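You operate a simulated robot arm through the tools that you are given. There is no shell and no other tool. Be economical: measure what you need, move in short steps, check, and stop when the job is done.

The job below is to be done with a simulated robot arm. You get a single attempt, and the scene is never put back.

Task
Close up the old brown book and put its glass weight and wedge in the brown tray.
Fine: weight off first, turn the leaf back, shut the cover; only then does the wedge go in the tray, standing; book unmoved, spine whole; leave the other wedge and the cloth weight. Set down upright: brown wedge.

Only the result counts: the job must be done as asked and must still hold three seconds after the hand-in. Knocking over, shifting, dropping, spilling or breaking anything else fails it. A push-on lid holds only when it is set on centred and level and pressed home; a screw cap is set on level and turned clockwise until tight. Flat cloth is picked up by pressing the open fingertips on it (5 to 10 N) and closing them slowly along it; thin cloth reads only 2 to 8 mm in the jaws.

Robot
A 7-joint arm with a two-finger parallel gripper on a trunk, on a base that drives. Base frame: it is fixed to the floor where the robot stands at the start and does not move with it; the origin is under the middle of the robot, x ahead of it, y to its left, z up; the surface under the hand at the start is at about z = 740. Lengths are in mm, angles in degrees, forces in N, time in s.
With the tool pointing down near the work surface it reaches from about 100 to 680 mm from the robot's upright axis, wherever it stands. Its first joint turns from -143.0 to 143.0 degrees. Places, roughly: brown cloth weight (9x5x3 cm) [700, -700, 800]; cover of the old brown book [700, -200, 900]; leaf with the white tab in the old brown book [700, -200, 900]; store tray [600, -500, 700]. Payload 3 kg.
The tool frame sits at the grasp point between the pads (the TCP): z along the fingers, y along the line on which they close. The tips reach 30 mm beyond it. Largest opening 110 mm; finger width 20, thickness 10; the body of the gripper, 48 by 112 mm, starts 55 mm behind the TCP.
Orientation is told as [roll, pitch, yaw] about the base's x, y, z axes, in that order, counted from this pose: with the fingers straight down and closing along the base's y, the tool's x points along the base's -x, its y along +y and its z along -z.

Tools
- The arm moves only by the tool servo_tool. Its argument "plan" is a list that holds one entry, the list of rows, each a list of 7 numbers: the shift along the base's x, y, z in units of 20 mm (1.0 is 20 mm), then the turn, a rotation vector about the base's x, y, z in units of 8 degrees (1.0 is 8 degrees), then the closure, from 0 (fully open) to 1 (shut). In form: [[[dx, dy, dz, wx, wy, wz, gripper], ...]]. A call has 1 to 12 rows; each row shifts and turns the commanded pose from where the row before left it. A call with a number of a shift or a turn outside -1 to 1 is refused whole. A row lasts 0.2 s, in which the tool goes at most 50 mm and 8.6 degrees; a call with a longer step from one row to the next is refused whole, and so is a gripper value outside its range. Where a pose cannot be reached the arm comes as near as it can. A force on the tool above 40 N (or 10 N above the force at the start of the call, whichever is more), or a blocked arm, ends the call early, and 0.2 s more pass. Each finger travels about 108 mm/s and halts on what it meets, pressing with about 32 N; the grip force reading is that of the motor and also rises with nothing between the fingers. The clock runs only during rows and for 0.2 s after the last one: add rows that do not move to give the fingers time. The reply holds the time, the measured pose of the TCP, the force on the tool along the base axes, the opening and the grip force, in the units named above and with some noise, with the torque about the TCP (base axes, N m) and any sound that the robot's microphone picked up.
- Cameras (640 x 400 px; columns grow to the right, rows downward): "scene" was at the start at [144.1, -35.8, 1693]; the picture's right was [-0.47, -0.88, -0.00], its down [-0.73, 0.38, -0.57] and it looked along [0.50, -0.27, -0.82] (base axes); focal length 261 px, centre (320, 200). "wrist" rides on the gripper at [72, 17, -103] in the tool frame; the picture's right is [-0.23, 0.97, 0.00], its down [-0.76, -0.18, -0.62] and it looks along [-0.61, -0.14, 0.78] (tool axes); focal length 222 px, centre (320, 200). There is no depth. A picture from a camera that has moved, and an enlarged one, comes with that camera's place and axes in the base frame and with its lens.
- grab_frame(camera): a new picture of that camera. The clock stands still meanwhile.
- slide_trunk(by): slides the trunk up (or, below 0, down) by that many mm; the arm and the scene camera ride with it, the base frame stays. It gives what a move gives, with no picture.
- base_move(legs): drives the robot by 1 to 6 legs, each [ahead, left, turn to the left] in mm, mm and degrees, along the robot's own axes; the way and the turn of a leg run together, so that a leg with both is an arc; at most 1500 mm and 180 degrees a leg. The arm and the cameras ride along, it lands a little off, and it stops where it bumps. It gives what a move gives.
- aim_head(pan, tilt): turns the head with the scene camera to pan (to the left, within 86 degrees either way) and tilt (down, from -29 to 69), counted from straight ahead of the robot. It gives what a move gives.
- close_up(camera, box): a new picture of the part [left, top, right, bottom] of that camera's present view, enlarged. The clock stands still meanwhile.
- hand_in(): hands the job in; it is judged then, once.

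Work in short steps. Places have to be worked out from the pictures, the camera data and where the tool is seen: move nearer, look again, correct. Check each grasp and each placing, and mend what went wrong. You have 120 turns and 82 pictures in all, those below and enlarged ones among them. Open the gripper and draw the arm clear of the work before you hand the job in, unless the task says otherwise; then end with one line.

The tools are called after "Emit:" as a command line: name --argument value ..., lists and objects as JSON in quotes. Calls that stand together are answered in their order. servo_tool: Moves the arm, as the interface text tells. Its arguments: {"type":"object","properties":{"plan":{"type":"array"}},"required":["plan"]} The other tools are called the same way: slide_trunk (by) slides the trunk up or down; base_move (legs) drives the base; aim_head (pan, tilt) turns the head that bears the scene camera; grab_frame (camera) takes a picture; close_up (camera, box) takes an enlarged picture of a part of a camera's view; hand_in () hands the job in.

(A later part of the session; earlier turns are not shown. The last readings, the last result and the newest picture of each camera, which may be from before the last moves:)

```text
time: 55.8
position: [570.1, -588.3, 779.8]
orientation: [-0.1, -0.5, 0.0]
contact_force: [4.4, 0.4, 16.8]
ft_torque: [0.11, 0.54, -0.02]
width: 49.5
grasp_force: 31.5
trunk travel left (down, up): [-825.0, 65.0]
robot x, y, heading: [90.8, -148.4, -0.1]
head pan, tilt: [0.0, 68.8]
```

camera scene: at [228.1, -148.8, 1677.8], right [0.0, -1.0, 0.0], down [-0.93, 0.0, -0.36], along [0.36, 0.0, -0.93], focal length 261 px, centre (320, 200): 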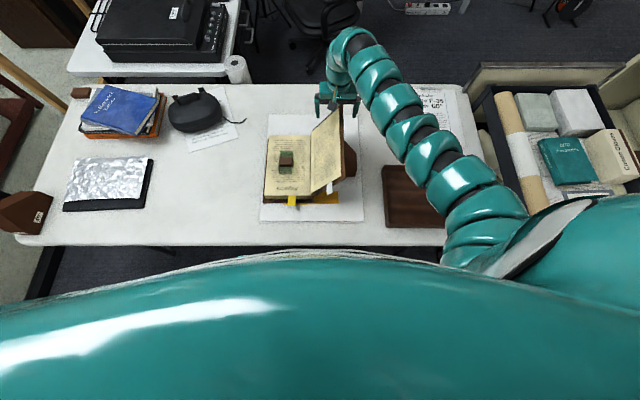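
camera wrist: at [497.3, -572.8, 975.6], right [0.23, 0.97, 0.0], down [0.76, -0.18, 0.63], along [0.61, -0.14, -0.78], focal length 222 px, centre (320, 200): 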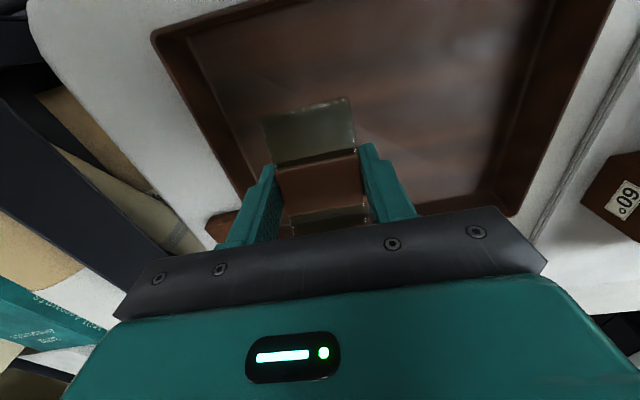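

The weight rests on the tray floor (17 N). I release and rise.

Emit:
servo_tool --plan '[[[0, 0, 0.1, 0, 0, 0, 1], [0, 0, 0, 0, 0, 0, 0.5], [0, 0, 0, 0, 0, 0, 0.3], [0, 0, 0, 0, 0, 0, 0.3], [0, 0, 0.5, 0, 0, 0, 0.3], [0, 0, 1, 0, 0, 0, 0.3], [0, 0, 1, 0, 0, 0, 0.3], [0, 0, 1, 0, 0, 0, 0.3], [0, 0, 1, 0, 0, 0, 0.3], [0, 0, 1, 0, 0, 0, 0.3], [0, 0, 0.5, 0, 0, 0, 0.3]]]'

Emit:
grab_frame --camera "wrist"

```text
time: 58.2
position: [569.8, -587.9, 899.1]
orientation: [-0.1, -0.3, 0.0]
contact_force: [-0.1, -0.6, -0.7]
ft_torque: [-0.04, 0.02, 0.03]
width: 77.1
grasp_force: 0.2
trunk travel left (down, up): [-825.0, 65.0]
robot x, y, heading: [87.3, -149.4, -0.1]
head pan, tilt: [0.0, 68.8]
```

```text
49 pictures are left
camera wrist: at [496.1, -571.2, 1002.5], right [0.23, 0.97, 0.0], down [0.76, -0.18, 0.63], along [0.61, -0.14, -0.78], focal length 222 px, centre (320, 200)
```

wrist: 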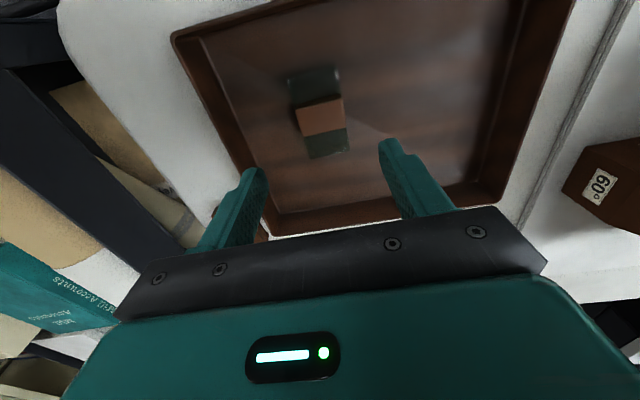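

The glass weight sits properly in the tray. Next the leaf: I bring the hand, pitched 45° forward with the fingers shut, to the near side of the book where the white tab sticks out.

Emit:
servo_tool --plan '[[[-0.4, 1, 0, 0, -0.47, 0, 1], [-0.4, 1, 0, 0, -0.47, 0, 1], [-0.4, 1, 0, 0, -0.47, 0, 1], [-0.4, 1, 0, 0, -0.47, 0, 1], [-0.4, 1, 0, 0, -0.47, 0, 1], [-0.4, 1, 0, 0, -0.47, 0, 1], [-0.4, 1, 0, 0, -0.47, 0, 1], [-0.4, 1, 0, 0, -0.47, 0, 1], [-0.4, 1, 0, 0, -0.47, 0, 1], [-0.4, 1, 0, 0, -0.47, 0, 1], [-0.4, 1, 0, 0, -0.47, 0, 1], [-0.4, 1, 0, 0, -0.46, 0, 1]]]'

Emit:
grab_frame --camera "wrist"

Emit:
close_up --camera "scene" --box '[255, 90, 415, 230]'

```text
time: 61.0
position: [553.2, -404.9, 931.6]
orientation: [-8.2, -52.9, 7.2]
contact_force: [-0.7, 0.1, -1.0]
ft_torque: [-0.01, 0.0, 0.02]
width: 0.0
grasp_force: 31.7
out of reach, approached as far as the arm can: row 7, 8, 9, 10
trunk travel left (down, up): [-825.0, 65.0]
robot x, y, heading: [90.5, -149.1, 0.0]
head pan, tilt: [0.0, 68.8]
stopped in row 12: the arm was blocked; the commanded pose is now the measured one
```

```text
48 pictures are left
camera wrist: at [426.9, -389.2, 934.5], right [0.13, 0.99, 0.1], down [-0.04, -0.09, 0.99], along [0.99, -0.13, 0.03], focal length 222 px, centre (320, 200)
```

wrist: 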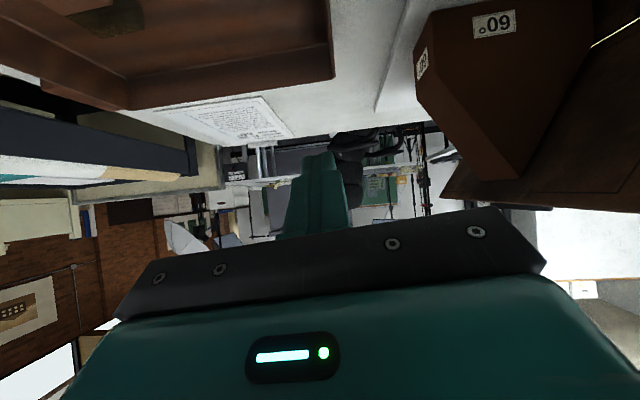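

```text
2.86 times, centred on (335, 160) of scene
camera zoom: at [228.3, -149.0, 1676.8], right [0.0, -1.0, 0.0], down [-0.93, 0.0, -0.36], along [0.36, 0.0, -0.93], focal length 745 px, centre (277, 314)
```

zoom: 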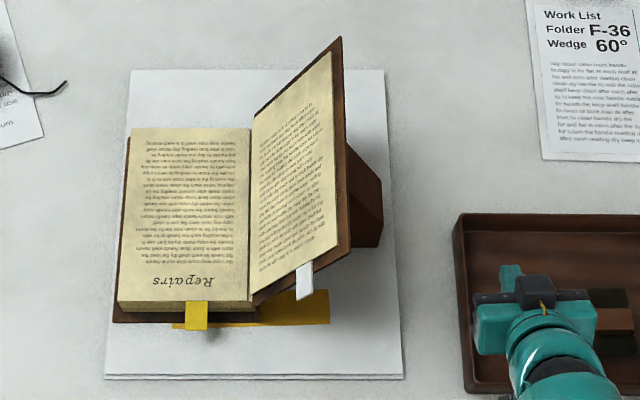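

The arm is at a joint limit so close to the body. The book stands unmoved. I back the base 90 mm off so the forward-pitched hand has room.

Emit:
base_move --legs '[[-90, 0, 0]]'

Emit:
servo_tool --plan '[[[0, 0, 0, 0.5, 0.5, -0.45, 1], [0, 0, 0, 0.5, 0.5, -0.45, 1], [0, 1, 0, 0, 0, 0, 1], [0, 1, 0, 0, 0, 0, 1], [0, 1, 0, 0, 0, 0, 1], [0, 1, 0, 0, 0, 0, 1], [0, 1, 0, 0, 0, 0, 1], [0, 1, 0, 0, 0, 0, 1]]]'

```text
time: 62.1
position: [462.2, -405.2, 933.7]
orientation: [-8.2, -53.1, 6.9]
contact_force: [0.0, -0.1, -0.4]
ft_torque: [-0.01, -0.02, -0.01]
width: 0.0
grasp_force: 32.2
trunk travel left (down, up): [-825.0, 65.0]
robot x, y, heading: [2.7, -147.0, -0.0]
head pan, tilt: [0.0, 68.8]
```

```text
time: 63.9
position: [450.6, -277.7, 901.3]
orientation: [3.7, -44.6, -9.0]
contact_force: [-0.5, -0.5, -0.3]
ft_torque: [0.02, -0.01, -0.01]
width: 0.0
grasp_force: 32.3
out of reach, approached as far as the arm can: row 1, 2, 3
trunk travel left (down, up): [-825.0, 65.0]
robot x, y, heading: [3.3, -146.1, -0.3]
head pan, tilt: [0.0, 68.8]
```

Now I straighten the yaw and take a wrist look at the tab from the near side.

Emit:
servo_tool --plan '[[[0.4, 0.4, 0, -0.25, 0, 0.55, 1], [0.4, 0.4, 0, -0.25, 0, 0.55, 1], [0, 0, 0, 0, 0, 0, 1]]]'

Emit:
grab_frame --camera "wrist"

```text
time: 64.7
position: [467.5, -258.4, 902.5]
orientation: [-1.9, -44.8, 3.5]
contact_force: [-1.1, -0.6, 0.1]
ft_torque: [-0.02, -0.03, -0.01]
width: 0.0
grasp_force: 32.2
trunk travel left (down, up): [-825.0, 65.0]
robot x, y, heading: [5.5, -150.0, -0.3]
head pan, tilt: [0.0, 68.8]
```

```text
46 pictures are left
camera wrist: at [342.9, -247.4, 924.4], right [0.12, 0.98, 0.14], down [0.1, -0.15, 0.98], along [0.99, -0.11, -0.12], focal length 222 px, centre (320, 200)
```

wrist: 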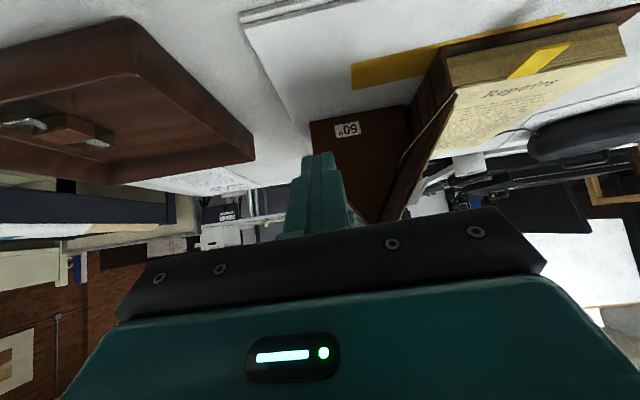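

Emit:
close_up --camera "wrist" --box '[290, 30, 530, 230]'

```text
2.00 times, centred on (410, 130) of wrist
camera zoom: at [342.9, -247.4, 924.4], right [0.12, 0.98, 0.14], down [0.1, -0.15, 0.98], along [0.99, -0.11, -0.12], focal length 444 px, centre (140, 340)
```

zoom: 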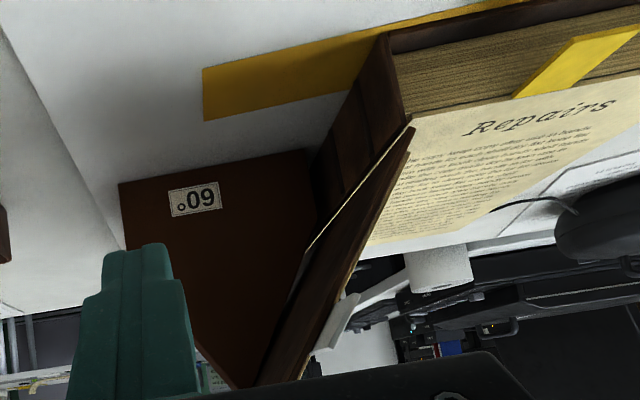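

The tab is at about (546–585, -177, 900), sticking out ~35 mm before the cover's near edge (x ≈ 583). I bring the shut fingertips behind it (−y side), then will sweep the leaf over.

Emit:
servo_tool --plan '[[[1, 0.4, 0, 0, 0, -0.2, 1], [1, 0.4, 0.1, 0, 0, -0.2, 1], [1, 0.4, 0.1, 0, 0, 0, 1], [0.85, 0.4, 0.1, 0, 0, 0, 1], [0, 0, 0, 0, 0, 0, 1]]]'

Emit:
close_up --camera "wrist" --box '[260, 30, 500, 230]'

Emit:
close_up --camera "scene" --box '[255, 70, 415, 210]'

```text
time: 65.9
position: [545.6, -228.9, 911.0]
orientation: [-1.9, -44.9, 0.4]
contact_force: [0.4, 0.2, 0.3]
ft_torque: [0.01, 0.01, 0.01]
width: 0.0
grasp_force: 31.6
trunk travel left (down, up): [-825.0, 65.0]
robot x, y, heading: [-1.5, -144.9, -0.3]
head pan, tilt: [0.0, 68.8]
```

```text
2.00 times, centred on (380, 130) of wrist
camera zoom: at [421.1, -208.6, 931.8], right [0.18, 0.97, 0.14], down [0.1, -0.16, 0.98], along [0.98, -0.16, -0.12], focal length 444 px, centre (200, 340)
```

zoom: 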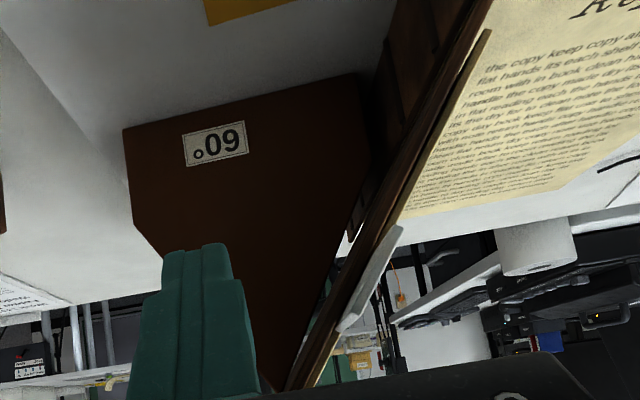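

```text
2.86 times, centred on (335, 140) of scene
camera zoom: at [137.6, -149.0, 1677.9], right [0.0, -1.0, 0.0], down [-0.93, 0.0, -0.36], along [0.36, 0.0, -0.93], focal length 745 px, centre (277, 371)
```

zoom: 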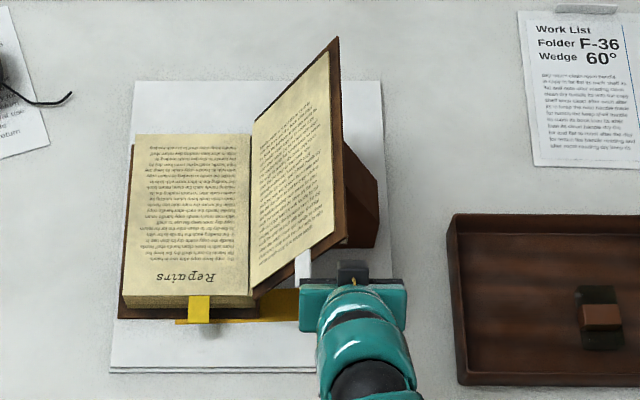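

The finger stands clear behind the tab at the right height. I sweep slowly in +y, with a slight rise, to bring the leaf upright.

Emit:
servo_tool --plan '[[[0, 1, 0, 0, 0, 0, 1], [0, 0.9, 0, 0, 0, 0, 1], [0, 0.5, 0.1, 0, 0, 0, 1], [0, 0.5, 0.1, 0, 0, 0, 1], [0, 0.5, 0.1, 0, 0, 0, 1], [0, 0.5, 0.1, 0, 0, 0, 1], [0, 0.5, 0.1, 0, 0, 0, 1], [0, 0.5, 0, 0, 0, 0, 1], [0, 0, 0, 0, 0, 0, 1]]]'

Emit:
close_up --camera "scene" --box '[255, 70, 415, 210]'

```text
time: 67.9
position: [545.7, -132.9, 919.7]
orientation: [-1.9, -44.9, 0.3]
contact_force: [-0.1, -0.5, -1.0]
ft_torque: [-0.01, -0.01, 0.03]
width: 0.1
grasp_force: 31.5
trunk travel left (down, up): [-825.0, 65.0]
robot x, y, heading: [1.6, -143.6, -0.1]
head pan, tilt: [0.0, 68.8]
```

```text
2.86 times, centred on (335, 140) of scene
camera zoom: at [137.9, -149.0, 1677.9], right [0.0, -1.0, 0.0], down [-0.93, 0.0, -0.36], along [0.36, 0.0, -0.93], focal length 745 px, centre (277, 371)
```

zoom: 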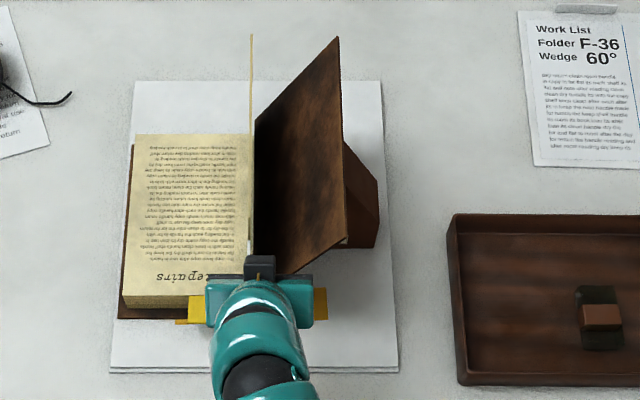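

The leaf stands upright and the cover stayed. I follow on round the arc so the leaf comes down on the text block.

Emit:
servo_tool --plan '[[[0, 0.8, 0, 0, 0, 0, 1], [0, 0.8, 0, 0, 0, 0, 1], [0, 0.9, 0, 0, 0, 0, 1], [0, 0.9, 0, 0, 0, 0, 1], [0, 0.8, -0.5, 0, 0, 0, 1], [0, 0.8, -0.6, 0, 0, 0, 1], [0, 0.6, -0.8, 0, 0, 0, 1], [0, 0.5, -0.8, 0, 0, 0, 1], [0, 0.2, -0.6, 0, 0, 0, 1], [0, 0, 0, 0, 0, 0, 1]]]'

Emit:
close_up --camera "scene" --box '[255, 70, 415, 210]'

```text
time: 70.1
position: [544.8, -5.0, 851.7]
orientation: [-1.9, -44.8, 0.3]
contact_force: [-0.1, 0.7, -0.2]
ft_torque: [0.01, -0.03, 0.01]
width: 0.1
grasp_force: 31.5
trunk travel left (down, up): [-825.0, 65.0]
robot x, y, heading: [5.4, -148.4, -0.1]
head pan, tilt: [0.0, 68.8]
```

```text
2.86 times, centred on (335, 140) of scene
camera zoom: at [137.9, -148.7, 1677.9], right [0.0, -1.0, 0.0], down [-0.93, 0.0, -0.36], along [0.36, 0.0, -0.93], focal length 745 px, centre (277, 371)
```

zoom: 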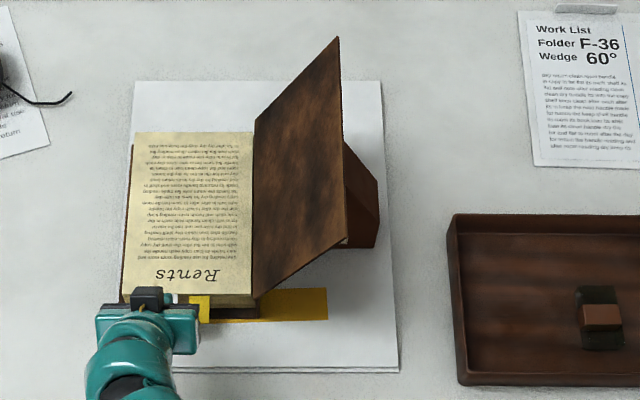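

The leaf is turned back ("Rents" page now showing), cover still on its wedge. I withdraw, rise, and go round the near side back to behind the cover.

Emit:
servo_tool --plan '[[[-1, 0, 0.8, 0, 0, 0, 1], [-1, 0, 0.8, 0, 0, 0, 1], [0, -0.5, 0.8, 0, 0, 0, 1], [0, -1, 0.8, 0, 0, 0, 1], [0, -1, 0.6, 0, 0, 0, 1], [0, -1, 0, 0, 0, 0, 1], [0, -1, 0, 0, 0, 0, 1], [0, -1, 0, 0, 0, 0, 1], [0, -1, 0, 0, 0, 0, 1], [0, -1, 0, 0, 0, 0, 1], [0, -1, 0, 0, 0, 0, 1], [0, -1, 0, 0, 0, 0, 1]]]'

Emit:
servo_tool --plan '[[[0, -1, 0, 0, 0, 0, 1], [0, -1, 0, 0, 0, 0, 1], [0, -1, 0, 0, 0, 0, 1], [0, -1, 0, 0, 0, 0, 1], [0, 0, 0, 0, 0, 0, 1]]]'

Emit:
close_up --camera "wrist" --box '[260, 0, 560, 230]'

```text
time: 72.7
position: [505.9, -197.0, 928.3]
orientation: [-1.8, -45.1, 0.3]
contact_force: [-0.2, 0.1, -0.4]
ft_torque: [-0.01, -0.01, 0.0]
width: 0.0
grasp_force: 31.7
trunk travel left (down, up): [-825.0, 65.0]
robot x, y, heading: [3.4, -149.3, 0.1]
head pan, tilt: [0.0, 68.8]
```

```text
time: 73.9
position: [505.1, -275.6, 928.5]
orientation: [-1.9, -44.8, 0.3]
contact_force: [0.0, 1.2, 0.5]
ft_torque: [0.01, -0.01, 0.02]
width: 0.2
grasp_force: 31.8
trunk travel left (down, up): [-825.0, 65.0]
robot x, y, heading: [0.4, -143.6, -0.1]
head pan, tilt: [0.0, 68.8]
```

```text
1.74 times, centred on (410, 115) of wrist
camera zoom: at [381.6, -255.0, 950.6], right [0.18, 0.97, 0.14], down [0.1, -0.16, 0.98], along [0.98, -0.16, -0.12], focal length 386 px, centre (164, 348)
```

zoom: 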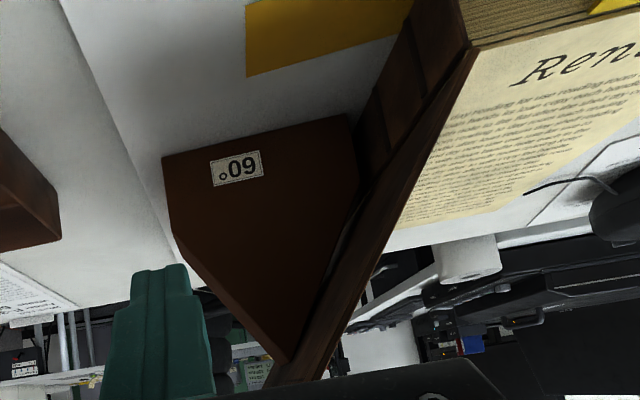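

The cover's outer face is clear to reach. I'll straddle its near edge with open jaws so I can control it both ways: open, move to y ≈ -205 and advance to x ≈ 591.

Emit:
servo_tool --plan '[[[0, 0.9, -0.1, 0, 0, 0, 0], [0, 0.9, -0.1, 0, 0, 0, 0], [0, 0.9, -0.1, 0, 0, 0, 0], [0, 0.8, 0, 0, 0, 0, 0], [0, 0, 0, 0, 0, 0, 0]]]'

Emit:
grab_frame --camera "wrist"

```text
time: 75.1
position: [505.5, -203.9, 924.6]
orientation: [-1.9, -44.8, 0.3]
contact_force: [-0.2, 0.4, -0.6]
ft_torque: [-0.04, 0.0, 0.01]
width: 109.9
grasp_force: 0.1
trunk travel left (down, up): [-825.0, 65.0]
robot x, y, heading: [1.5, -145.1, -0.1]
head pan, tilt: [0.0, 68.8]
```

```text
39 pictures are left
camera wrist: at [381.4, -184.2, 945.7], right [0.18, 0.97, 0.14], down [0.1, -0.16, 0.98], along [0.98, -0.16, -0.12], focal length 222 px, centre (320, 200)
```

wrist: 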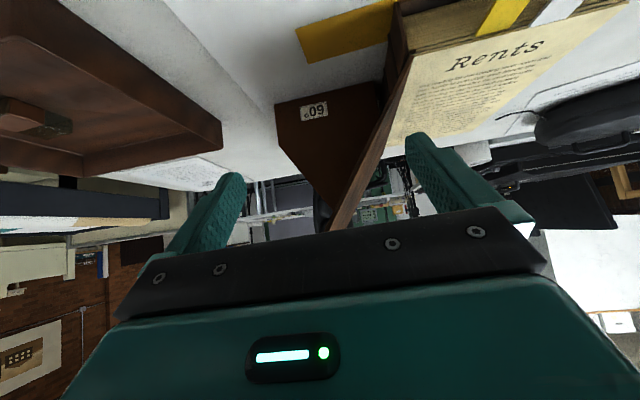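

The cover's near edge lies between the fingers. I advance 86 mm so they straddle it.

Emit:
servo_tool --plan '[[[0.9, 0, 0, 0, 0, 0, 0], [0.9, 0, 0, 0, 0, 0, 0], [0.9, 0, 0, 0, 0, 0, 0], [0.8, 0, 0, 0, 0, 0, 0], [0.8, 0, 0, 0, 0, 0, 0], [0, 0, 0, 0, 0, 0, 0]]]'

Emit:
close_up --camera "scene" --box '[255, 70, 415, 210]'

Emit:
grab_frame --camera "wrist"

```text
time: 76.5
position: [591.7, -203.4, 921.0]
orientation: [-1.9, -44.9, 0.3]
contact_force: [0.1, 0.0, 0.2]
ft_torque: [-0.02, -0.03, -0.02]
width: 109.9
grasp_force: 0.0
trunk travel left (down, up): [-825.0, 65.0]
robot x, y, heading: [2.4, -149.5, 0.1]
head pan, tilt: [0.0, 68.8]
```

```text
2.86 times, centred on (335, 140) of scene
camera zoom: at [137.6, -148.9, 1677.9], right [0.0, -1.0, 0.0], down [-0.93, 0.0, -0.36], along [0.36, 0.0, -0.93], focal length 745 px, centre (277, 371)
```

zoom: 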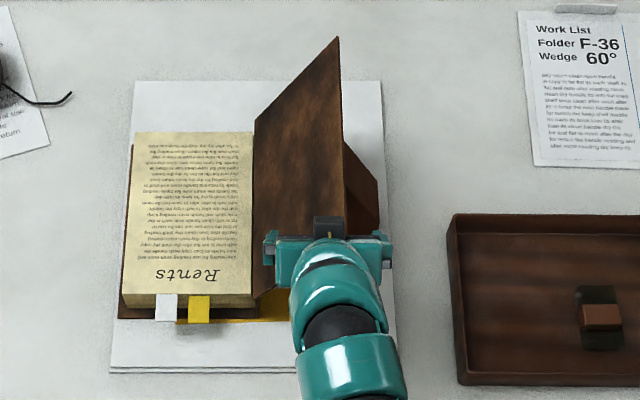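

```text
37 pictures are left
camera wrist: at [468.0, -184.4, 944.1], right [0.18, 0.97, 0.14], down [0.1, -0.16, 0.98], along [0.98, -0.16, -0.12], focal length 222 px, centre (320, 200)
```

wrist: 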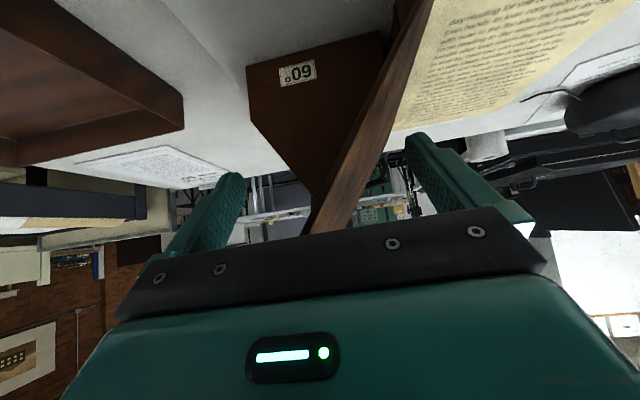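

Straddled well without contact. I narrow the jaws to about 66 mm and swing the cover toward upright along the arc.

Emit:
servo_tool --plan '[[[0, 0, 0, 0, 0, 0, 0.2], [0, 0, 0, 0, 0, 0, 0.4], [0, 0.5, 0.5, 0, 0, 0, 0.4], [0, 0.6, 0.4, 0, 0, 0, 0.4], [0, 0.6, 0.3, 0, 0, 0, 0.4], [0, 0.6, 0.2, 0, 0, 0, 0.4], [0, 0.6, 0.2, 0, 0, 0, 0.4], [0, 0.7, 0.1, 0, 0, 0, 0.4], [0, 0.7, 0, 0, 0, 0, 0.4], [0, 0, 0, 0, 0, 0, 0.4]]]'

Emit:
grab_frame --camera "wrist"

```text
time: 78.7
position: [592.2, -120.1, 956.8]
orientation: [-1.8, -45.1, 0.3]
contact_force: [-0.1, 0.0, -1.0]
ft_torque: [0.01, 0.02, 0.02]
width: 66.0
grasp_force: 0.0
trunk travel left (down, up): [-825.0, 65.0]
robot x, y, heading: [-0.0, -149.8, 0.2]
head pan, tilt: [0.0, 68.8]
```

```text
36 pictures are left
camera wrist: at [467.8, -99.9, 977.9], right [0.18, 0.97, 0.14], down [0.1, -0.16, 0.98], along [0.98, -0.16, -0.12], focal length 222 px, centre (320, 200)
```

wrist: 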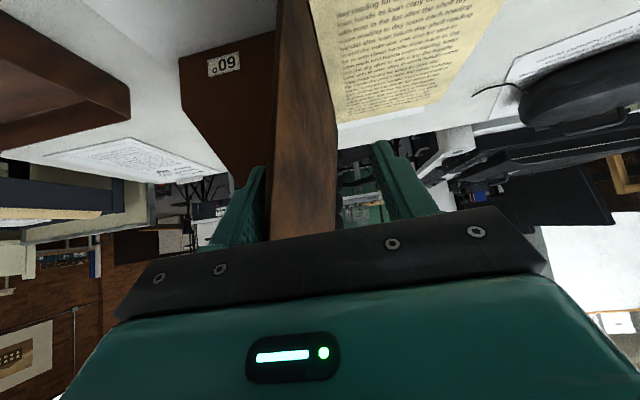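

The cover follows and is nearly upright. I narrow the jaws to ~46 mm and continue round with matching roll to about 55°.

Emit:
servo_tool --plan '[[[0, 0, 0, 0, 0, 0, 0.58], [0, 0.91, -0.06, -0.875, 0, 0, 0.58], [0, 0.9, -0.17, -0.875, 0, 0, 0.58], [0, 0.87, -0.28, -0.875, 0, 0, 0.58], [0, 0.83, -0.38, -0.875, 0, 0, 0.58], [0, 0.78, -0.48, -0.875, 0, 0, 0.58], [0, 0, 0, 0, 0, 0, 0.58]]]'

Emit:
close_up --camera "scene" --box '[255, 70, 415, 210]'

Emit:
grab_frame --camera "wrist"

```text
time: 80.3
position: [591.5, -33.7, 931.3]
orientation: [-46.7, -35.1, 30.0]
contact_force: [0.4, 0.9, 0.4]
ft_torque: [-0.03, -0.01, -0.01]
width: 46.7
grasp_force: 0.1
trunk travel left (down, up): [-825.0, 65.0]
robot x, y, heading: [-1.2, -144.9, 0.1]
head pan, tilt: [0.0, 68.8]
```

```text
2.86 times, centred on (335, 140) of scene
camera zoom: at [137.8, -149.4, 1677.9], right [0.0, -1.0, 0.0], down [-0.93, 0.0, -0.36], along [0.36, 0.0, -0.93], focal length 745 px, centre (277, 371)
```

zoom: 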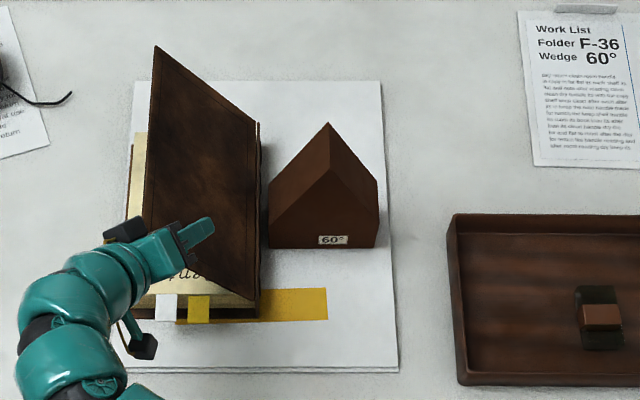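

```text
34 pictures are left
camera wrist: at [467.6, -4.8, 938.0], right [0.18, 0.88, -0.45], down [0.1, 0.44, 0.9], along [0.98, -0.2, -0.01], focal length 222 px, centre (320, 200)
```

wrist: 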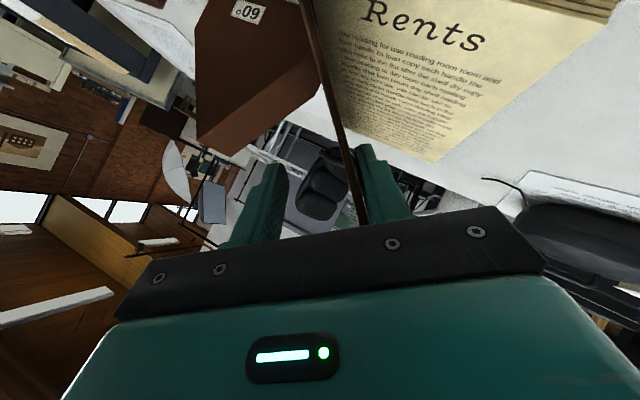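

The jaws carry the cover at about 50°, the leaf lies flat and the wedge stands untouched. I lower it on to about 27° of tool angle.

Emit:
servo_tool --plan '[[[0, 0.72, -0.57, -0.875, 0, 0, 0.58], [0, 0.64, -0.65, -0.875, 0, 0, 0.58], [0, 0.56, -0.73, -0.875, 0, 0, 0.58], [0, 0.46, -0.79, -0.875, 0, 0, 0.58], [0, 0, 0, 0, 0, 0, 0.58]]]'

Emit:
close_up --camera "scene" --box '[255, 70, 415, 210]'

Emit:
grab_frame --camera "wrist"

```text
time: 81.5
position: [580.1, -13.5, 891.7]
orientation: [-68.1, -20.7, 39.9]
contact_force: [-0.5, 0.8, -1.2]
ft_torque: [0.04, -0.01, 0.05]
width: 47.1
grasp_force: 0.5
out of reach, approached as far as the arm can: row 4
trunk travel left (down, up): [-825.0, 65.0]
robot x, y, heading: [0.3, -147.8, -0.1]
head pan, tilt: [0.0, 68.8]
```

```text
2.86 times, centred on (335, 140) of scene
camera zoom: at [138.8, -147.3, 1677.8], right [0.0, -1.0, 0.0], down [-0.93, 0.0, -0.36], along [0.36, 0.0, -0.93], focal length 745 px, centre (277, 371)
```

zoom: 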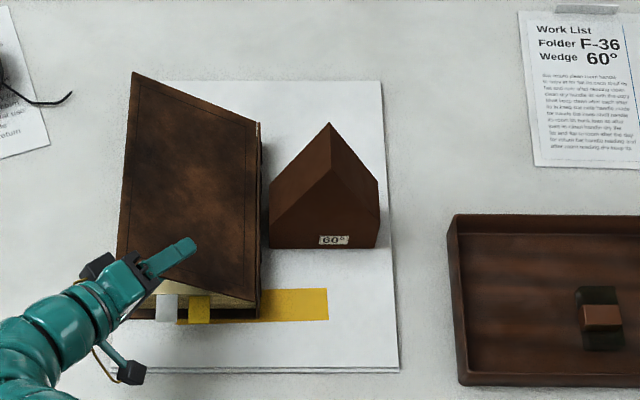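

```text
32 pictures are left
camera wrist: at [457.0, 17.0, 887.3], right [0.18, 0.62, -0.77], down [0.11, 0.76, 0.64], along [0.98, -0.2, 0.07], focal length 222 px, centre (320, 200)
```

wrist: 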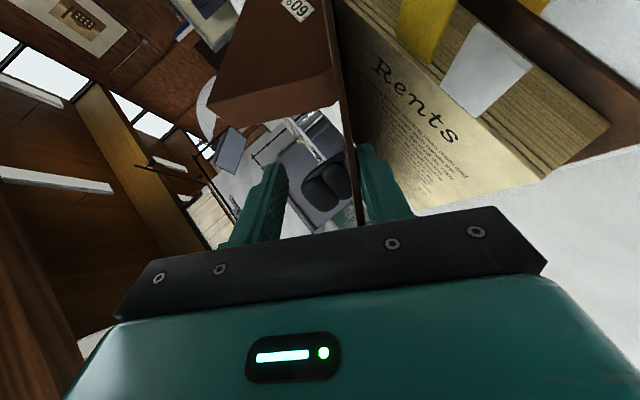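

Cover at about 30°, resting on the lower finger. I lower straight by 32 mm, then draw out toward −x.

Emit:
servo_tool --plan '[[[0, 0.1, -0.4, 0, 0, 0, 0.58], [0, 0.1, -0.4, 0, 0, 0, 0.58], [0, 0.1, -0.4, 0, 0, 0, 0.58], [0, 0.1, -0.4, 0, 0, 0, 0.58], [0, 0, 0, 0, 0, 0, 0.58]]]'

Emit:
close_up --camera "wrist" --box '[200, 0, 600, 250]'

```text
time: 82.7
position: [581.4, -13.7, 883.4]
orientation: [-68.1, -20.9, 39.9]
contact_force: [-0.1, 0.1, -1.1]
ft_torque: [-0.02, -0.04, 0.0]
width: 46.3
grasp_force: 0.8
out of reach, approached as far as the arm can: row 2, 3, 4
trunk travel left (down, up): [-825.0, 65.0]
robot x, y, heading: [5.7, -147.1, -0.2]
head pan, tilt: [0.0, 68.8]
```

```text
1.60 times, centred on (400, 125) of wrist
camera zoom: at [457.1, 17.8, 879.5], right [0.18, 0.62, -0.76], down [0.11, 0.76, 0.64], along [0.98, -0.2, 0.07], focal length 355 px, centre (192, 320)
```

zoom: 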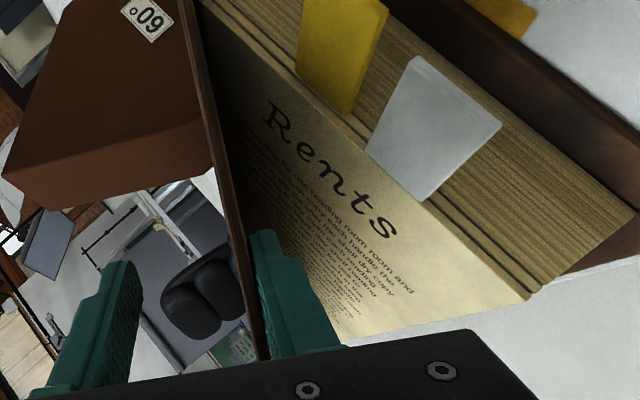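

The arm itself is at its limit, so I lower with the trunk by 28 mm instead.

Emit:
slide_trunk --by -28

Emit:
servo_tool --plan '[[[-0.7, 0, 0, 0, 0, 0, 0.58], [-0.8, 0, 0, 0, 0, 0, 0.58], [-0.8, 0, 0, 0, 0, 0, 0.58], [-0.8, 0, 0, 0, 0, 0, 0.58], [0, 0, 0, 0, 0, 0, 0.58]]]'

Emit:
close_up --camera "scene" --box '[255, 70, 415, 210]'

```text
time: 83.4
position: [580.5, -14.0, 855.7]
orientation: [-68.1, -20.8, 39.9]
contact_force: [0.1, -0.5, -0.6]
ft_torque: [0.0, -0.03, 0.05]
width: 47.1
grasp_force: 0.8
trunk travel left (down, up): [-797.0, 93.0]
robot x, y, heading: [0.5, -147.9, 0.2]
head pan, tilt: [0.0, 68.8]
```

```text
time: 84.6
position: [519.3, -11.9, 857.0]
orientation: [-68.0, -20.9, 39.9]
contact_force: [0.5, 0.1, 0.3]
ft_torque: [-0.03, -0.02, 0.04]
width: 45.9
grasp_force: 0.1
trunk travel left (down, up): [-797.0, 93.0]
robot x, y, heading: [1.8, -147.8, -0.1]
head pan, tilt: [0.0, 68.8]
```

```text
2.86 times, centred on (335, 140) of scene
camera zoom: at [138.1, -148.7, 1649.8], right [0.0, -1.0, 0.0], down [-0.93, 0.0, -0.36], along [0.36, 0.0, -0.93], focal length 745 px, centre (277, 371)
```

zoom: 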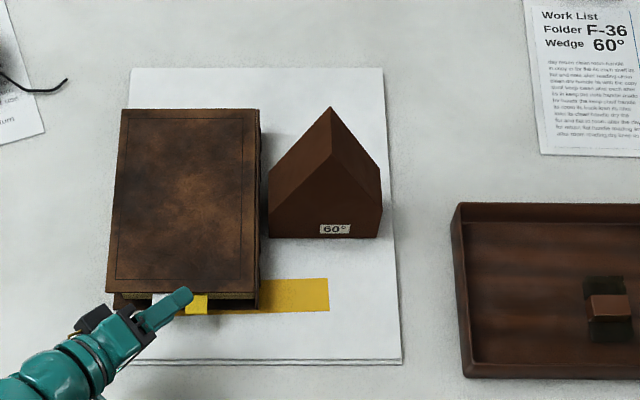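

The cover came down. I draw out fully, rise and straighten the hand, then check whether it lies flat.

Emit:
servo_tool --plan '[[[-1, 0, 0, 0, 0, 0, 0.58], [-1, 0, 0, 0, 0, 0, 0.58], [0, 0, 1, 0, 0, 0, 0.58], [0, -0.5, 1, 0.875, 0, 0, 0.58], [0, -0.5, 1, 0.875, 0, 0, 0.58], [0, -0.5, 0.5, 0.875, 0, 0, 1], [0, -0.5, 0, 0.875, 0, 0, 1], [0, -0.5, 0, 0.875, 0, 0, 1], [0, -0.5, 0, 0.875, 0, 0, 1], [0, 0, 0, 0.875, 0, 0, 1], [0, 0, 0, 0.875, 0, 0, 1]]]'

Emit:
close_up --camera "scene" --box '[255, 70, 415, 210]'

Emit:
grab_frame --camera "wrist"

```text
time: 87.0
position: [477.7, -72.4, 925.3]
orientation: [-5.7, -43.9, 3.1]
contact_force: [-0.9, -0.1, -0.8]
ft_torque: [-0.03, -0.01, 0.0]
width: 0.0
grasp_force: 31.6
trunk travel left (down, up): [-797.0, 93.0]
robot x, y, heading: [-2.2, -146.5, 0.1]
head pan, tilt: [0.0, 68.8]
```

```text
2.86 times, centred on (335, 140) of scene
camera zoom: at [137.6, -149.3, 1649.9], right [0.0, -1.0, 0.0], down [-0.93, 0.0, -0.36], along [0.36, 0.0, -0.93], focal length 745 px, centre (277, 371)
```

zoom: 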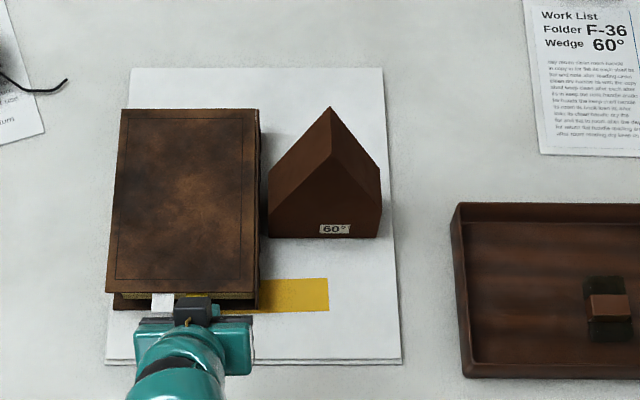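

```text
28 pictures are left
camera wrist: at [354.9, -52.3, 947.9], right [0.18, 0.98, 0.09], down [0.11, -0.11, 0.99], along [0.98, -0.16, -0.13], focal length 222 px, centre (320, 200)
```

wrist: 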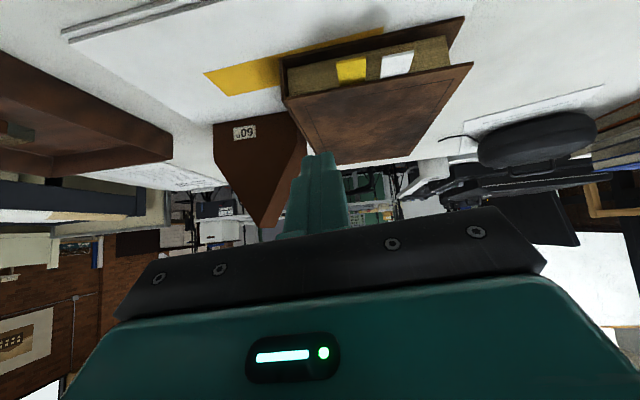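

Emit:
close_up --camera "wrist" --box '[260, 0, 500, 150]'

```text
2.67 times, centred on (380, 75) of wrist
camera zoom: at [354.9, -52.3, 947.9], right [0.18, 0.98, 0.09], down [0.11, -0.11, 0.99], along [0.98, -0.16, -0.13], focal length 592 px, centre (160, 533)
```

zoom: 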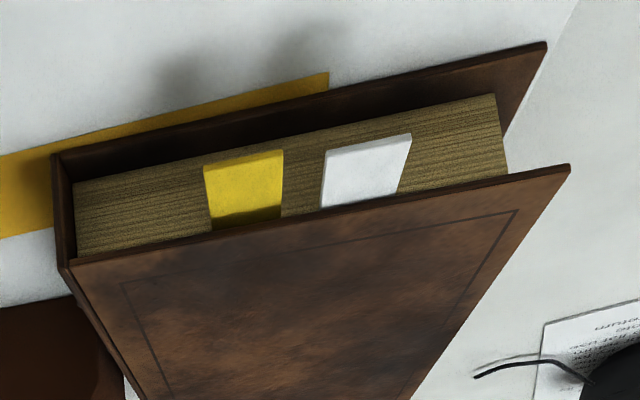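

By perspective the cover lies parallel to the back board: the book is shut. Now I look closely at the wedge to measure it.

Emit:
close_up --camera "scene" --box '[310, 85, 370, 140]'

```text
7.27 times, centred on (340, 112) of scene
camera zoom: at [137.6, -149.3, 1649.9], right [0.0, -1.0, 0.0], down [-0.93, 0.0, -0.36], along [0.36, 0.0, -0.93], focal length 1895 px, centre (174, 836)
```

zoom: 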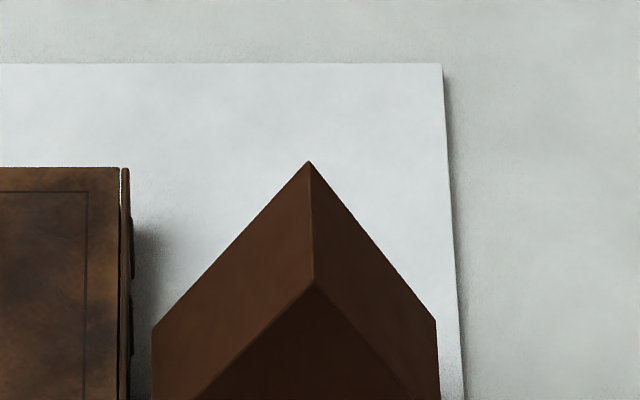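

The wedge is a gabled block: x ≈ 688–757, y ≈ -288…-138, apex ridge at (y -213, z ≈ 932). I'll grip it across x at the gable. First I straighten and turn the hand while rising, then drive ahead.

Emit:
servo_tool --plan '[[[0, 0, 0.5, 0.1, 0.93, 0, 0.5], [0, 0, 0.5, 0.1, 0.93, 0, 0], [0, 0, 0.5, 0.1, 0.93, 0, 0], [0, 0, 0.5, 0, 0.93, 0, 0], [0, 0, 0.5, 0, 0.93, 0, 0], [0, 0, 0.5, 0, 0.93, 0, 0], [0, 0, 0, 0, 0, 0, 0]]]'

Emit:
base_move --legs '[[92, -100, 0]]'

```text
time: 88.6
position: [479.1, -72.5, 981.7]
orientation: [-1.6, 0.1, 1.1]
contact_force: [0.4, 0.3, 0.0]
ft_torque: [0.02, 0.01, 0.01]
width: 110.1
grasp_force: 0.0
out of reach, approached as far as the arm can: row 6
trunk travel left (down, up): [-797.0, 93.0]
robot x, y, heading: [0.5, -147.2, 0.2]
head pan, tilt: [0.0, 68.8]
```

```text
time: 89.9
position: [569.8, -173.9, 980.9]
orientation: [-1.5, 0.2, 1.2]
contact_force: [-1.0, -0.6, 0.9]
ft_torque: [0.03, 0.01, 0.01]
width: 110.1
grasp_force: 0.1
trunk travel left (down, up): [-797.0, 93.0]
robot x, y, heading: [94.7, -249.3, 0.1]
head pan, tilt: [0.0, 68.8]
```

I raise the trunk 60 mm for clearance, then turn -90° while moving toward the wedge.

Emit:
slide_trunk --by 60

Emit:
servo_tool --plan '[[[0, 0, 0, 0.1, 0, -0.94, 0], [0, 0, 0, 0.1, 0, -0.94, 0], [0, 0, 0, 0, 0, -0.94, 0], [0.8, -0.2, 0, 0, 0, -0.94, 0], [0.8, -0.2, 0, 0, 0, -0.94, 0], [0.8, -0.2, 0, 0, 0, -0.94, 0], [0.8, -0.2, 0, 0, 0, -0.94, 0], [0.8, -0.2, 0, 0, 0, -0.94, 0], [0.8, -0.2, 0, 0, 0, -0.94, 0], [0.9, -0.2, 0, 0, 0, -0.94, 0], [0.9, -0.3, 0, 0, 0, -0.94, 0], [0.9, -0.3, 0, 0, 0, -0.92, 0]]]'

Emit:
grab_frame --camera "wrist"

```text
time: 90.9
position: [569.7, -172.4, 1039.9]
orientation: [-1.4, 0.0, 1.0]
contact_force: [-0.4, -0.5, 0.1]
ft_torque: [0.03, 0.03, 0.0]
width: 110.0
grasp_force: 0.0
trunk travel left (down, up): [-857.0, 33.0]
robot x, y, heading: [92.7, -249.0, 0.1]
head pan, tilt: [0.0, 68.8]
```

```text
time: 93.5
position: [720.5, -214.5, 1041.2]
orientation: [0.0, 0.4, -89.1]
contact_force: [0.7, -0.1, -0.1]
ft_torque: [0.0, 0.04, 0.04]
width: 110.1
grasp_force: 0.2
trunk travel left (down, up): [-857.0, 33.0]
robot x, y, heading: [92.9, -244.2, 0.2]
head pan, tilt: [0.0, 68.8]
```

```text
25 pictures are left
camera wrist: at [735.9, -142.2, 1145.1], right [0.98, -0.21, 0.0], down [-0.17, -0.77, 0.62], along [-0.13, -0.6, -0.79], focal length 222 px, centre (320, 200)
```

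wrist: 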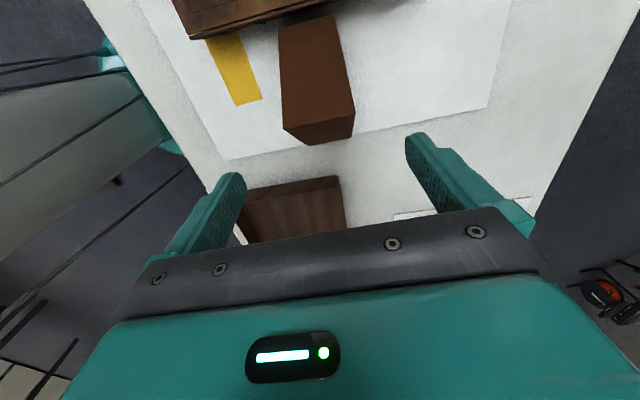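

Ridge ends show the wedge 69 mm thick, centred at about (719.5, -210). The tool is right above; I descend to TCP z ≈ 930 with tips straddling and check.

Emit:
servo_tool --plan '[[[0, 0.15, -1, 0, 0, 0, 0], [0, 0, -1, 0, 0, 0, 0], [0, 0, -1, 0, 0, 0, 0], [0, 0, -1, 0, 0, 0, 0], [0, 0, -0.8, 0, 0, 0, 0], [0, 0, -0.7, 0, 0, 0, 0], [0, 0, 0, 0, 0, 0, 0]]]'

Emit:
grab_frame --camera "wrist"

```text
time: 95.1
position: [718.5, -209.4, 931.8]
orientation: [0.1, 0.3, -89.0]
contact_force: [-0.6, 0.5, 0.2]
ft_torque: [0.04, 0.04, -0.04]
width: 110.0
grasp_force: 0.0
trunk travel left (down, up): [-857.0, 33.0]
robot x, y, heading: [91.0, -245.6, -0.3]
head pan, tilt: [0.0, 68.8]
```

```text
24 pictures are left
camera wrist: at [733.8, -136.9, 1035.2], right [0.98, -0.21, 0.0], down [-0.16, -0.77, 0.62], along [-0.13, -0.61, -0.79], focal length 222 px, centre (320, 200)
```

wrist: 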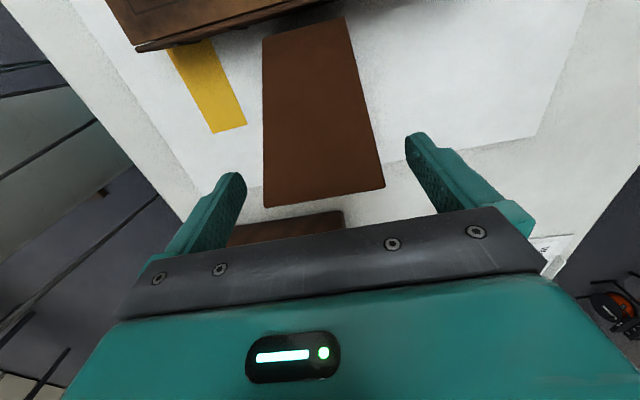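

The ridge is at TCP height and centred. I lower 42 mm more and close gently on the gable faces.

Emit:
servo_tool --plan '[[[0.05, -0.1, -0.6, 0, 0, 0, 0], [0, 0, -0.6, 0, 0, 0, 0], [0, 0, -0.5, 0, 0, 0, 0], [0, 0, -0.4, 0, 0, 0, 0], [0, 0, 0, 0, 0, 0, 0], [0, 0, 0, 0, 0, 0, 0.2], [0, 0, 0, 0, 0, 0, 0.3], [0, 0, 0, 0, 0, 0, 0.4], [0, 0, 0, 0, 0, 0, 1], [0, 0, 0, 0, 0, 0, 1], [0, 0, 0, 0, 0, 0, 1]]]'

Emit:
grab_frame --camera "wrist"

```text
time: 97.5
position: [720.0, -210.7, 889.8]
orientation: [0.2, 0.3, -89.0]
contact_force: [-0.4, 0.0, -0.2]
ft_torque: [-0.04, 0.0, 0.0]
width: 69.5
grasp_force: 31.9
trunk travel left (down, up): [-857.0, 33.0]
robot x, y, heading: [89.6, -247.3, -0.0]
head pan, tilt: [0.0, 68.8]
```

```text
23 pictures are left
camera wrist: at [735.2, -139.2, 993.6], right [0.98, -0.21, 0.0], down [-0.16, -0.77, 0.62], along [-0.13, -0.61, -0.79], focal length 222 px, centre (320, 200)
```

wrist: 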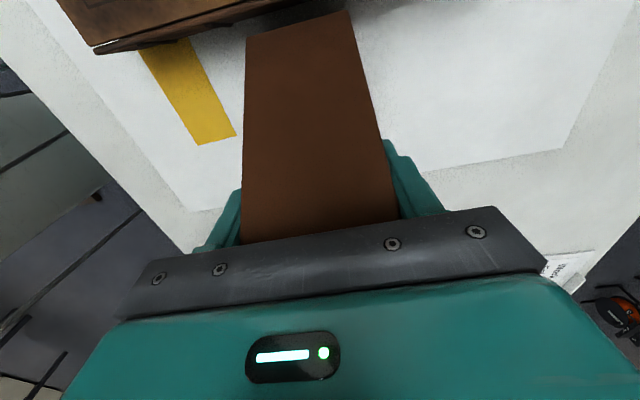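

Gripped at 69.5 mm. I lift slowly straight up 20 mm first, watching the load.

Emit:
servo_tool --plan '[[[0, 0, 0.1, 0, 0, 0, 1], [0, 0, 0.2, 0, 0, 0, 1], [0, 0, 0.3, 0, 0, 0, 1], [0, 0, 0.4, 0, 0, 0, 1], [0, 0, 0, 0, 0, 0, 1]]]'

```text
time: 98.7
position: [720.2, -212.9, 910.1]
orientation: [-0.1, 0.2, -89.0]
contact_force: [0.3, 0.5, -0.8]
ft_torque: [0.01, 0.01, 0.0]
width: 69.5
grasp_force: 31.5
trunk travel left (down, up): [-857.0, 33.0]
robot x, y, heading: [91.2, -246.4, -0.2]
head pan, tilt: [0.0, 68.8]
```

Load reads only ~1 N (a light foam wedge, or it slipped). I lift a little more and look.

Emit:
servo_tool --plan '[[[0, 0, 0.4, 0, 0, 0, 1], [0, 0, 0.4, 0, 0, 0, 1], [0, 0, 0.4, 0, 0, 0, 1], [0, 0, 0, 0, 0, 0, 1]]]'

Emit:
grab_frame --camera "wrist"

```text
time: 99.7
position: [720.5, -212.5, 933.4]
orientation: [0.0, 0.4, -89.0]
contact_force: [-0.1, -1.0, -0.7]
ft_torque: [0.0, -0.01, -0.01]
width: 69.6
grasp_force: 32.5
trunk travel left (down, up): [-857.0, 33.0]
robot x, y, heading: [91.7, -246.9, -0.1]
head pan, tilt: [0.0, 68.8]
```

```text
22 pictures are left
camera wrist: at [736.3, -139.7, 1037.1], right [0.98, -0.21, 0.0], down [-0.16, -0.77, 0.62], along [-0.13, -0.61, -0.79], focal length 222 px, centre (320, 200)
```

wrist: 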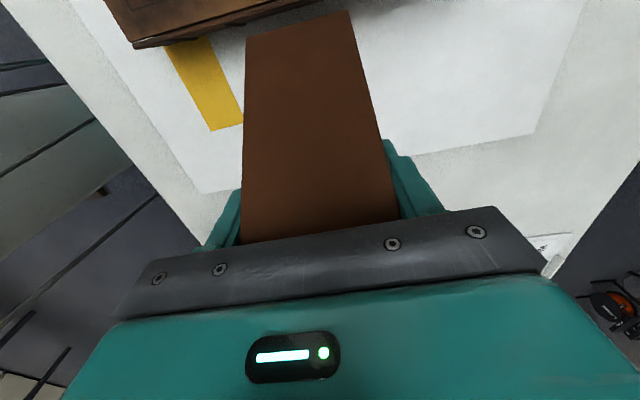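

The wedge rides with the hand. I raise it to clear the tray rim and carry it toward (660, -500).

Emit:
servo_tool --plan '[[[0, 0, 0.7, 0, 0, 0, 1], [0, -0.4, 0.7, 0, 0, 0, 1], [-0.2, -0.8, 0.3, 0, 0, 0, 1], [-0.3, -0.9, 0, 0, 0, 0, 1], [-0.3, -0.9, 0, 0, 0, 0, 1], [-0.3, -0.9, 0, 0, 0, 0, 1], [-0.3, -0.9, 0, 0, 0, 0, 1], [-0.3, -0.9, 0, 0, 0, 0, 1], [-0.3, -0.9, 0, 0, 0, 0, 1], [-0.3, -0.9, 0, 0, 0, 0, 1], [-0.3, -0.9, 0, 0, 0, 0, 1], [-0.3, -0.9, 0, 0, 0, 0, 1]]]'

Emit:
servo_tool --plan '[[[-0.1, -0.9, 0, 0, 0, 0, 1], [0, -0.9, 0, 0, 0, 0, 1], [0, -0.9, 0, 0, 0, 0, 1], [0, -0.9, 0, 0, 0, 0, 1], [0, -0.8, 0, 0, 0, 0, 1], [0, -0.4, 0, 0, 0, 0, 1], [0, 0, 0, 0, 0, 0, 1]]]'

Emit:
grab_frame --camera "wrist"

Emit:
close_up --camera "scene" --box '[250, 60, 490, 240]'

```text
time: 102.3
position: [661.3, -398.8, 966.4]
orientation: [0.1, 0.3, -88.9]
contact_force: [0.2, 0.6, -0.3]
ft_torque: [0.01, 0.0, -0.01]
width: 69.5
grasp_force: 31.7
trunk travel left (down, up): [-857.0, 33.0]
robot x, y, heading: [93.2, -245.4, 0.0]
head pan, tilt: [0.0, 68.8]
```

```text
time: 103.9
position: [660.1, -494.5, 968.3]
orientation: [0.0, 0.4, -89.0]
contact_force: [0.3, 0.1, -0.5]
ft_torque: [0.02, 0.0, 0.01]
width: 69.5
grasp_force: 32.1
trunk travel left (down, up): [-857.0, 33.0]
robot x, y, heading: [91.9, -244.0, 0.2]
head pan, tilt: [0.0, 68.8]
```

```text
21 pictures are left
camera wrist: at [675.2, -421.9, 1072.1], right [0.98, -0.21, 0.0], down [-0.16, -0.77, 0.62], along [-0.13, -0.61, -0.79], focal length 222 px, centre (320, 200)
```

wrist: 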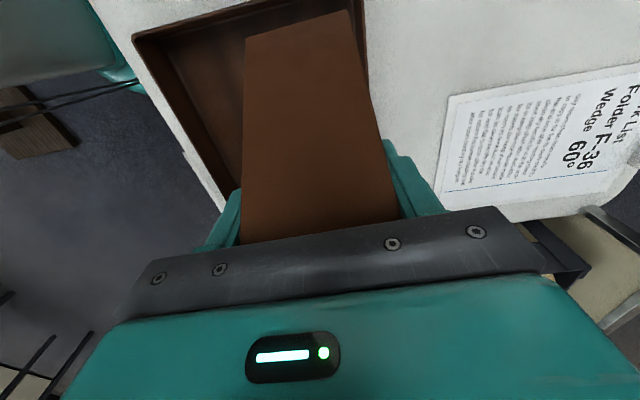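

```text
2.22 times, centred on (370, 150) of scene
camera zoom: at [228.4, -249.4, 1709.8], right [0.0, -1.0, 0.0], down [-0.93, 0.0, -0.36], along [0.36, 0.0, -0.93], focal length 579 px, centre (209, 311)
```

zoom: 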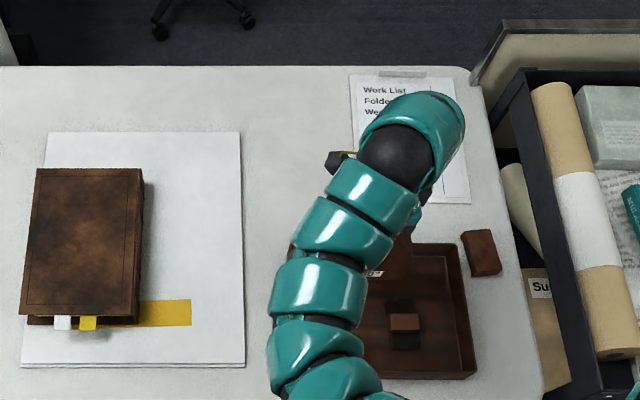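

There is room: tray's far inner wall x ≈ 711, weight's far end x ≈ 618. I shift to about (664, -488) and lower to just above the floor.

Emit:
servo_tool --plan '[[[0.2, 0.3, -0.6, 0, 0, 0, 1], [0, 0, -0.8, 0, 0, 0, 1], [0, 0, -0.8, 0, 0, 0, 1], [0, 0, -0.6, 0, 0, 0, 1], [0, 0, -0.4, 0, 0, 0, 1], [0, 0, -0.2, 0, 0, 0, 1], [0, 0, 0, 0, 0, 0, 1]]]'

Emit:
grab_frame --camera "wrist"

```text
time: 105.5
position: [663.2, -488.1, 899.3]
orientation: [0.1, 0.2, -89.0]
contact_force: [0.2, 0.2, -1.0]
ft_torque: [0.01, -0.01, 0.01]
width: 69.7
grasp_force: 32.4
trunk travel left (down, up): [-857.0, 33.0]
robot x, y, heading: [94.0, -247.4, -0.3]
head pan, tilt: [0.0, 68.8]
```

```text
19 pictures are left
camera wrist: at [678.7, -415.1, 1002.6], right [0.98, -0.21, 0.0], down [-0.16, -0.77, 0.62], along [-0.13, -0.61, -0.79], focal length 222 px, centre (320, 200)
```

wrist: 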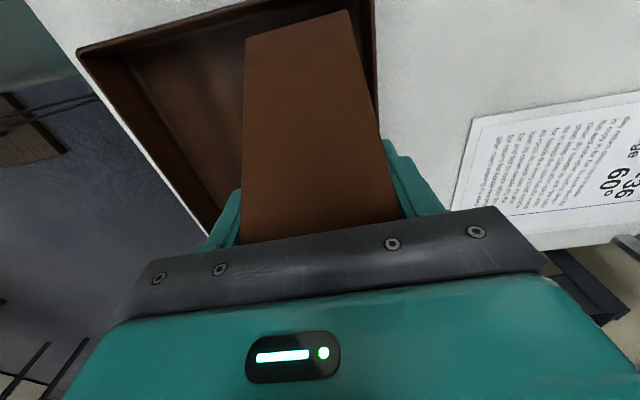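

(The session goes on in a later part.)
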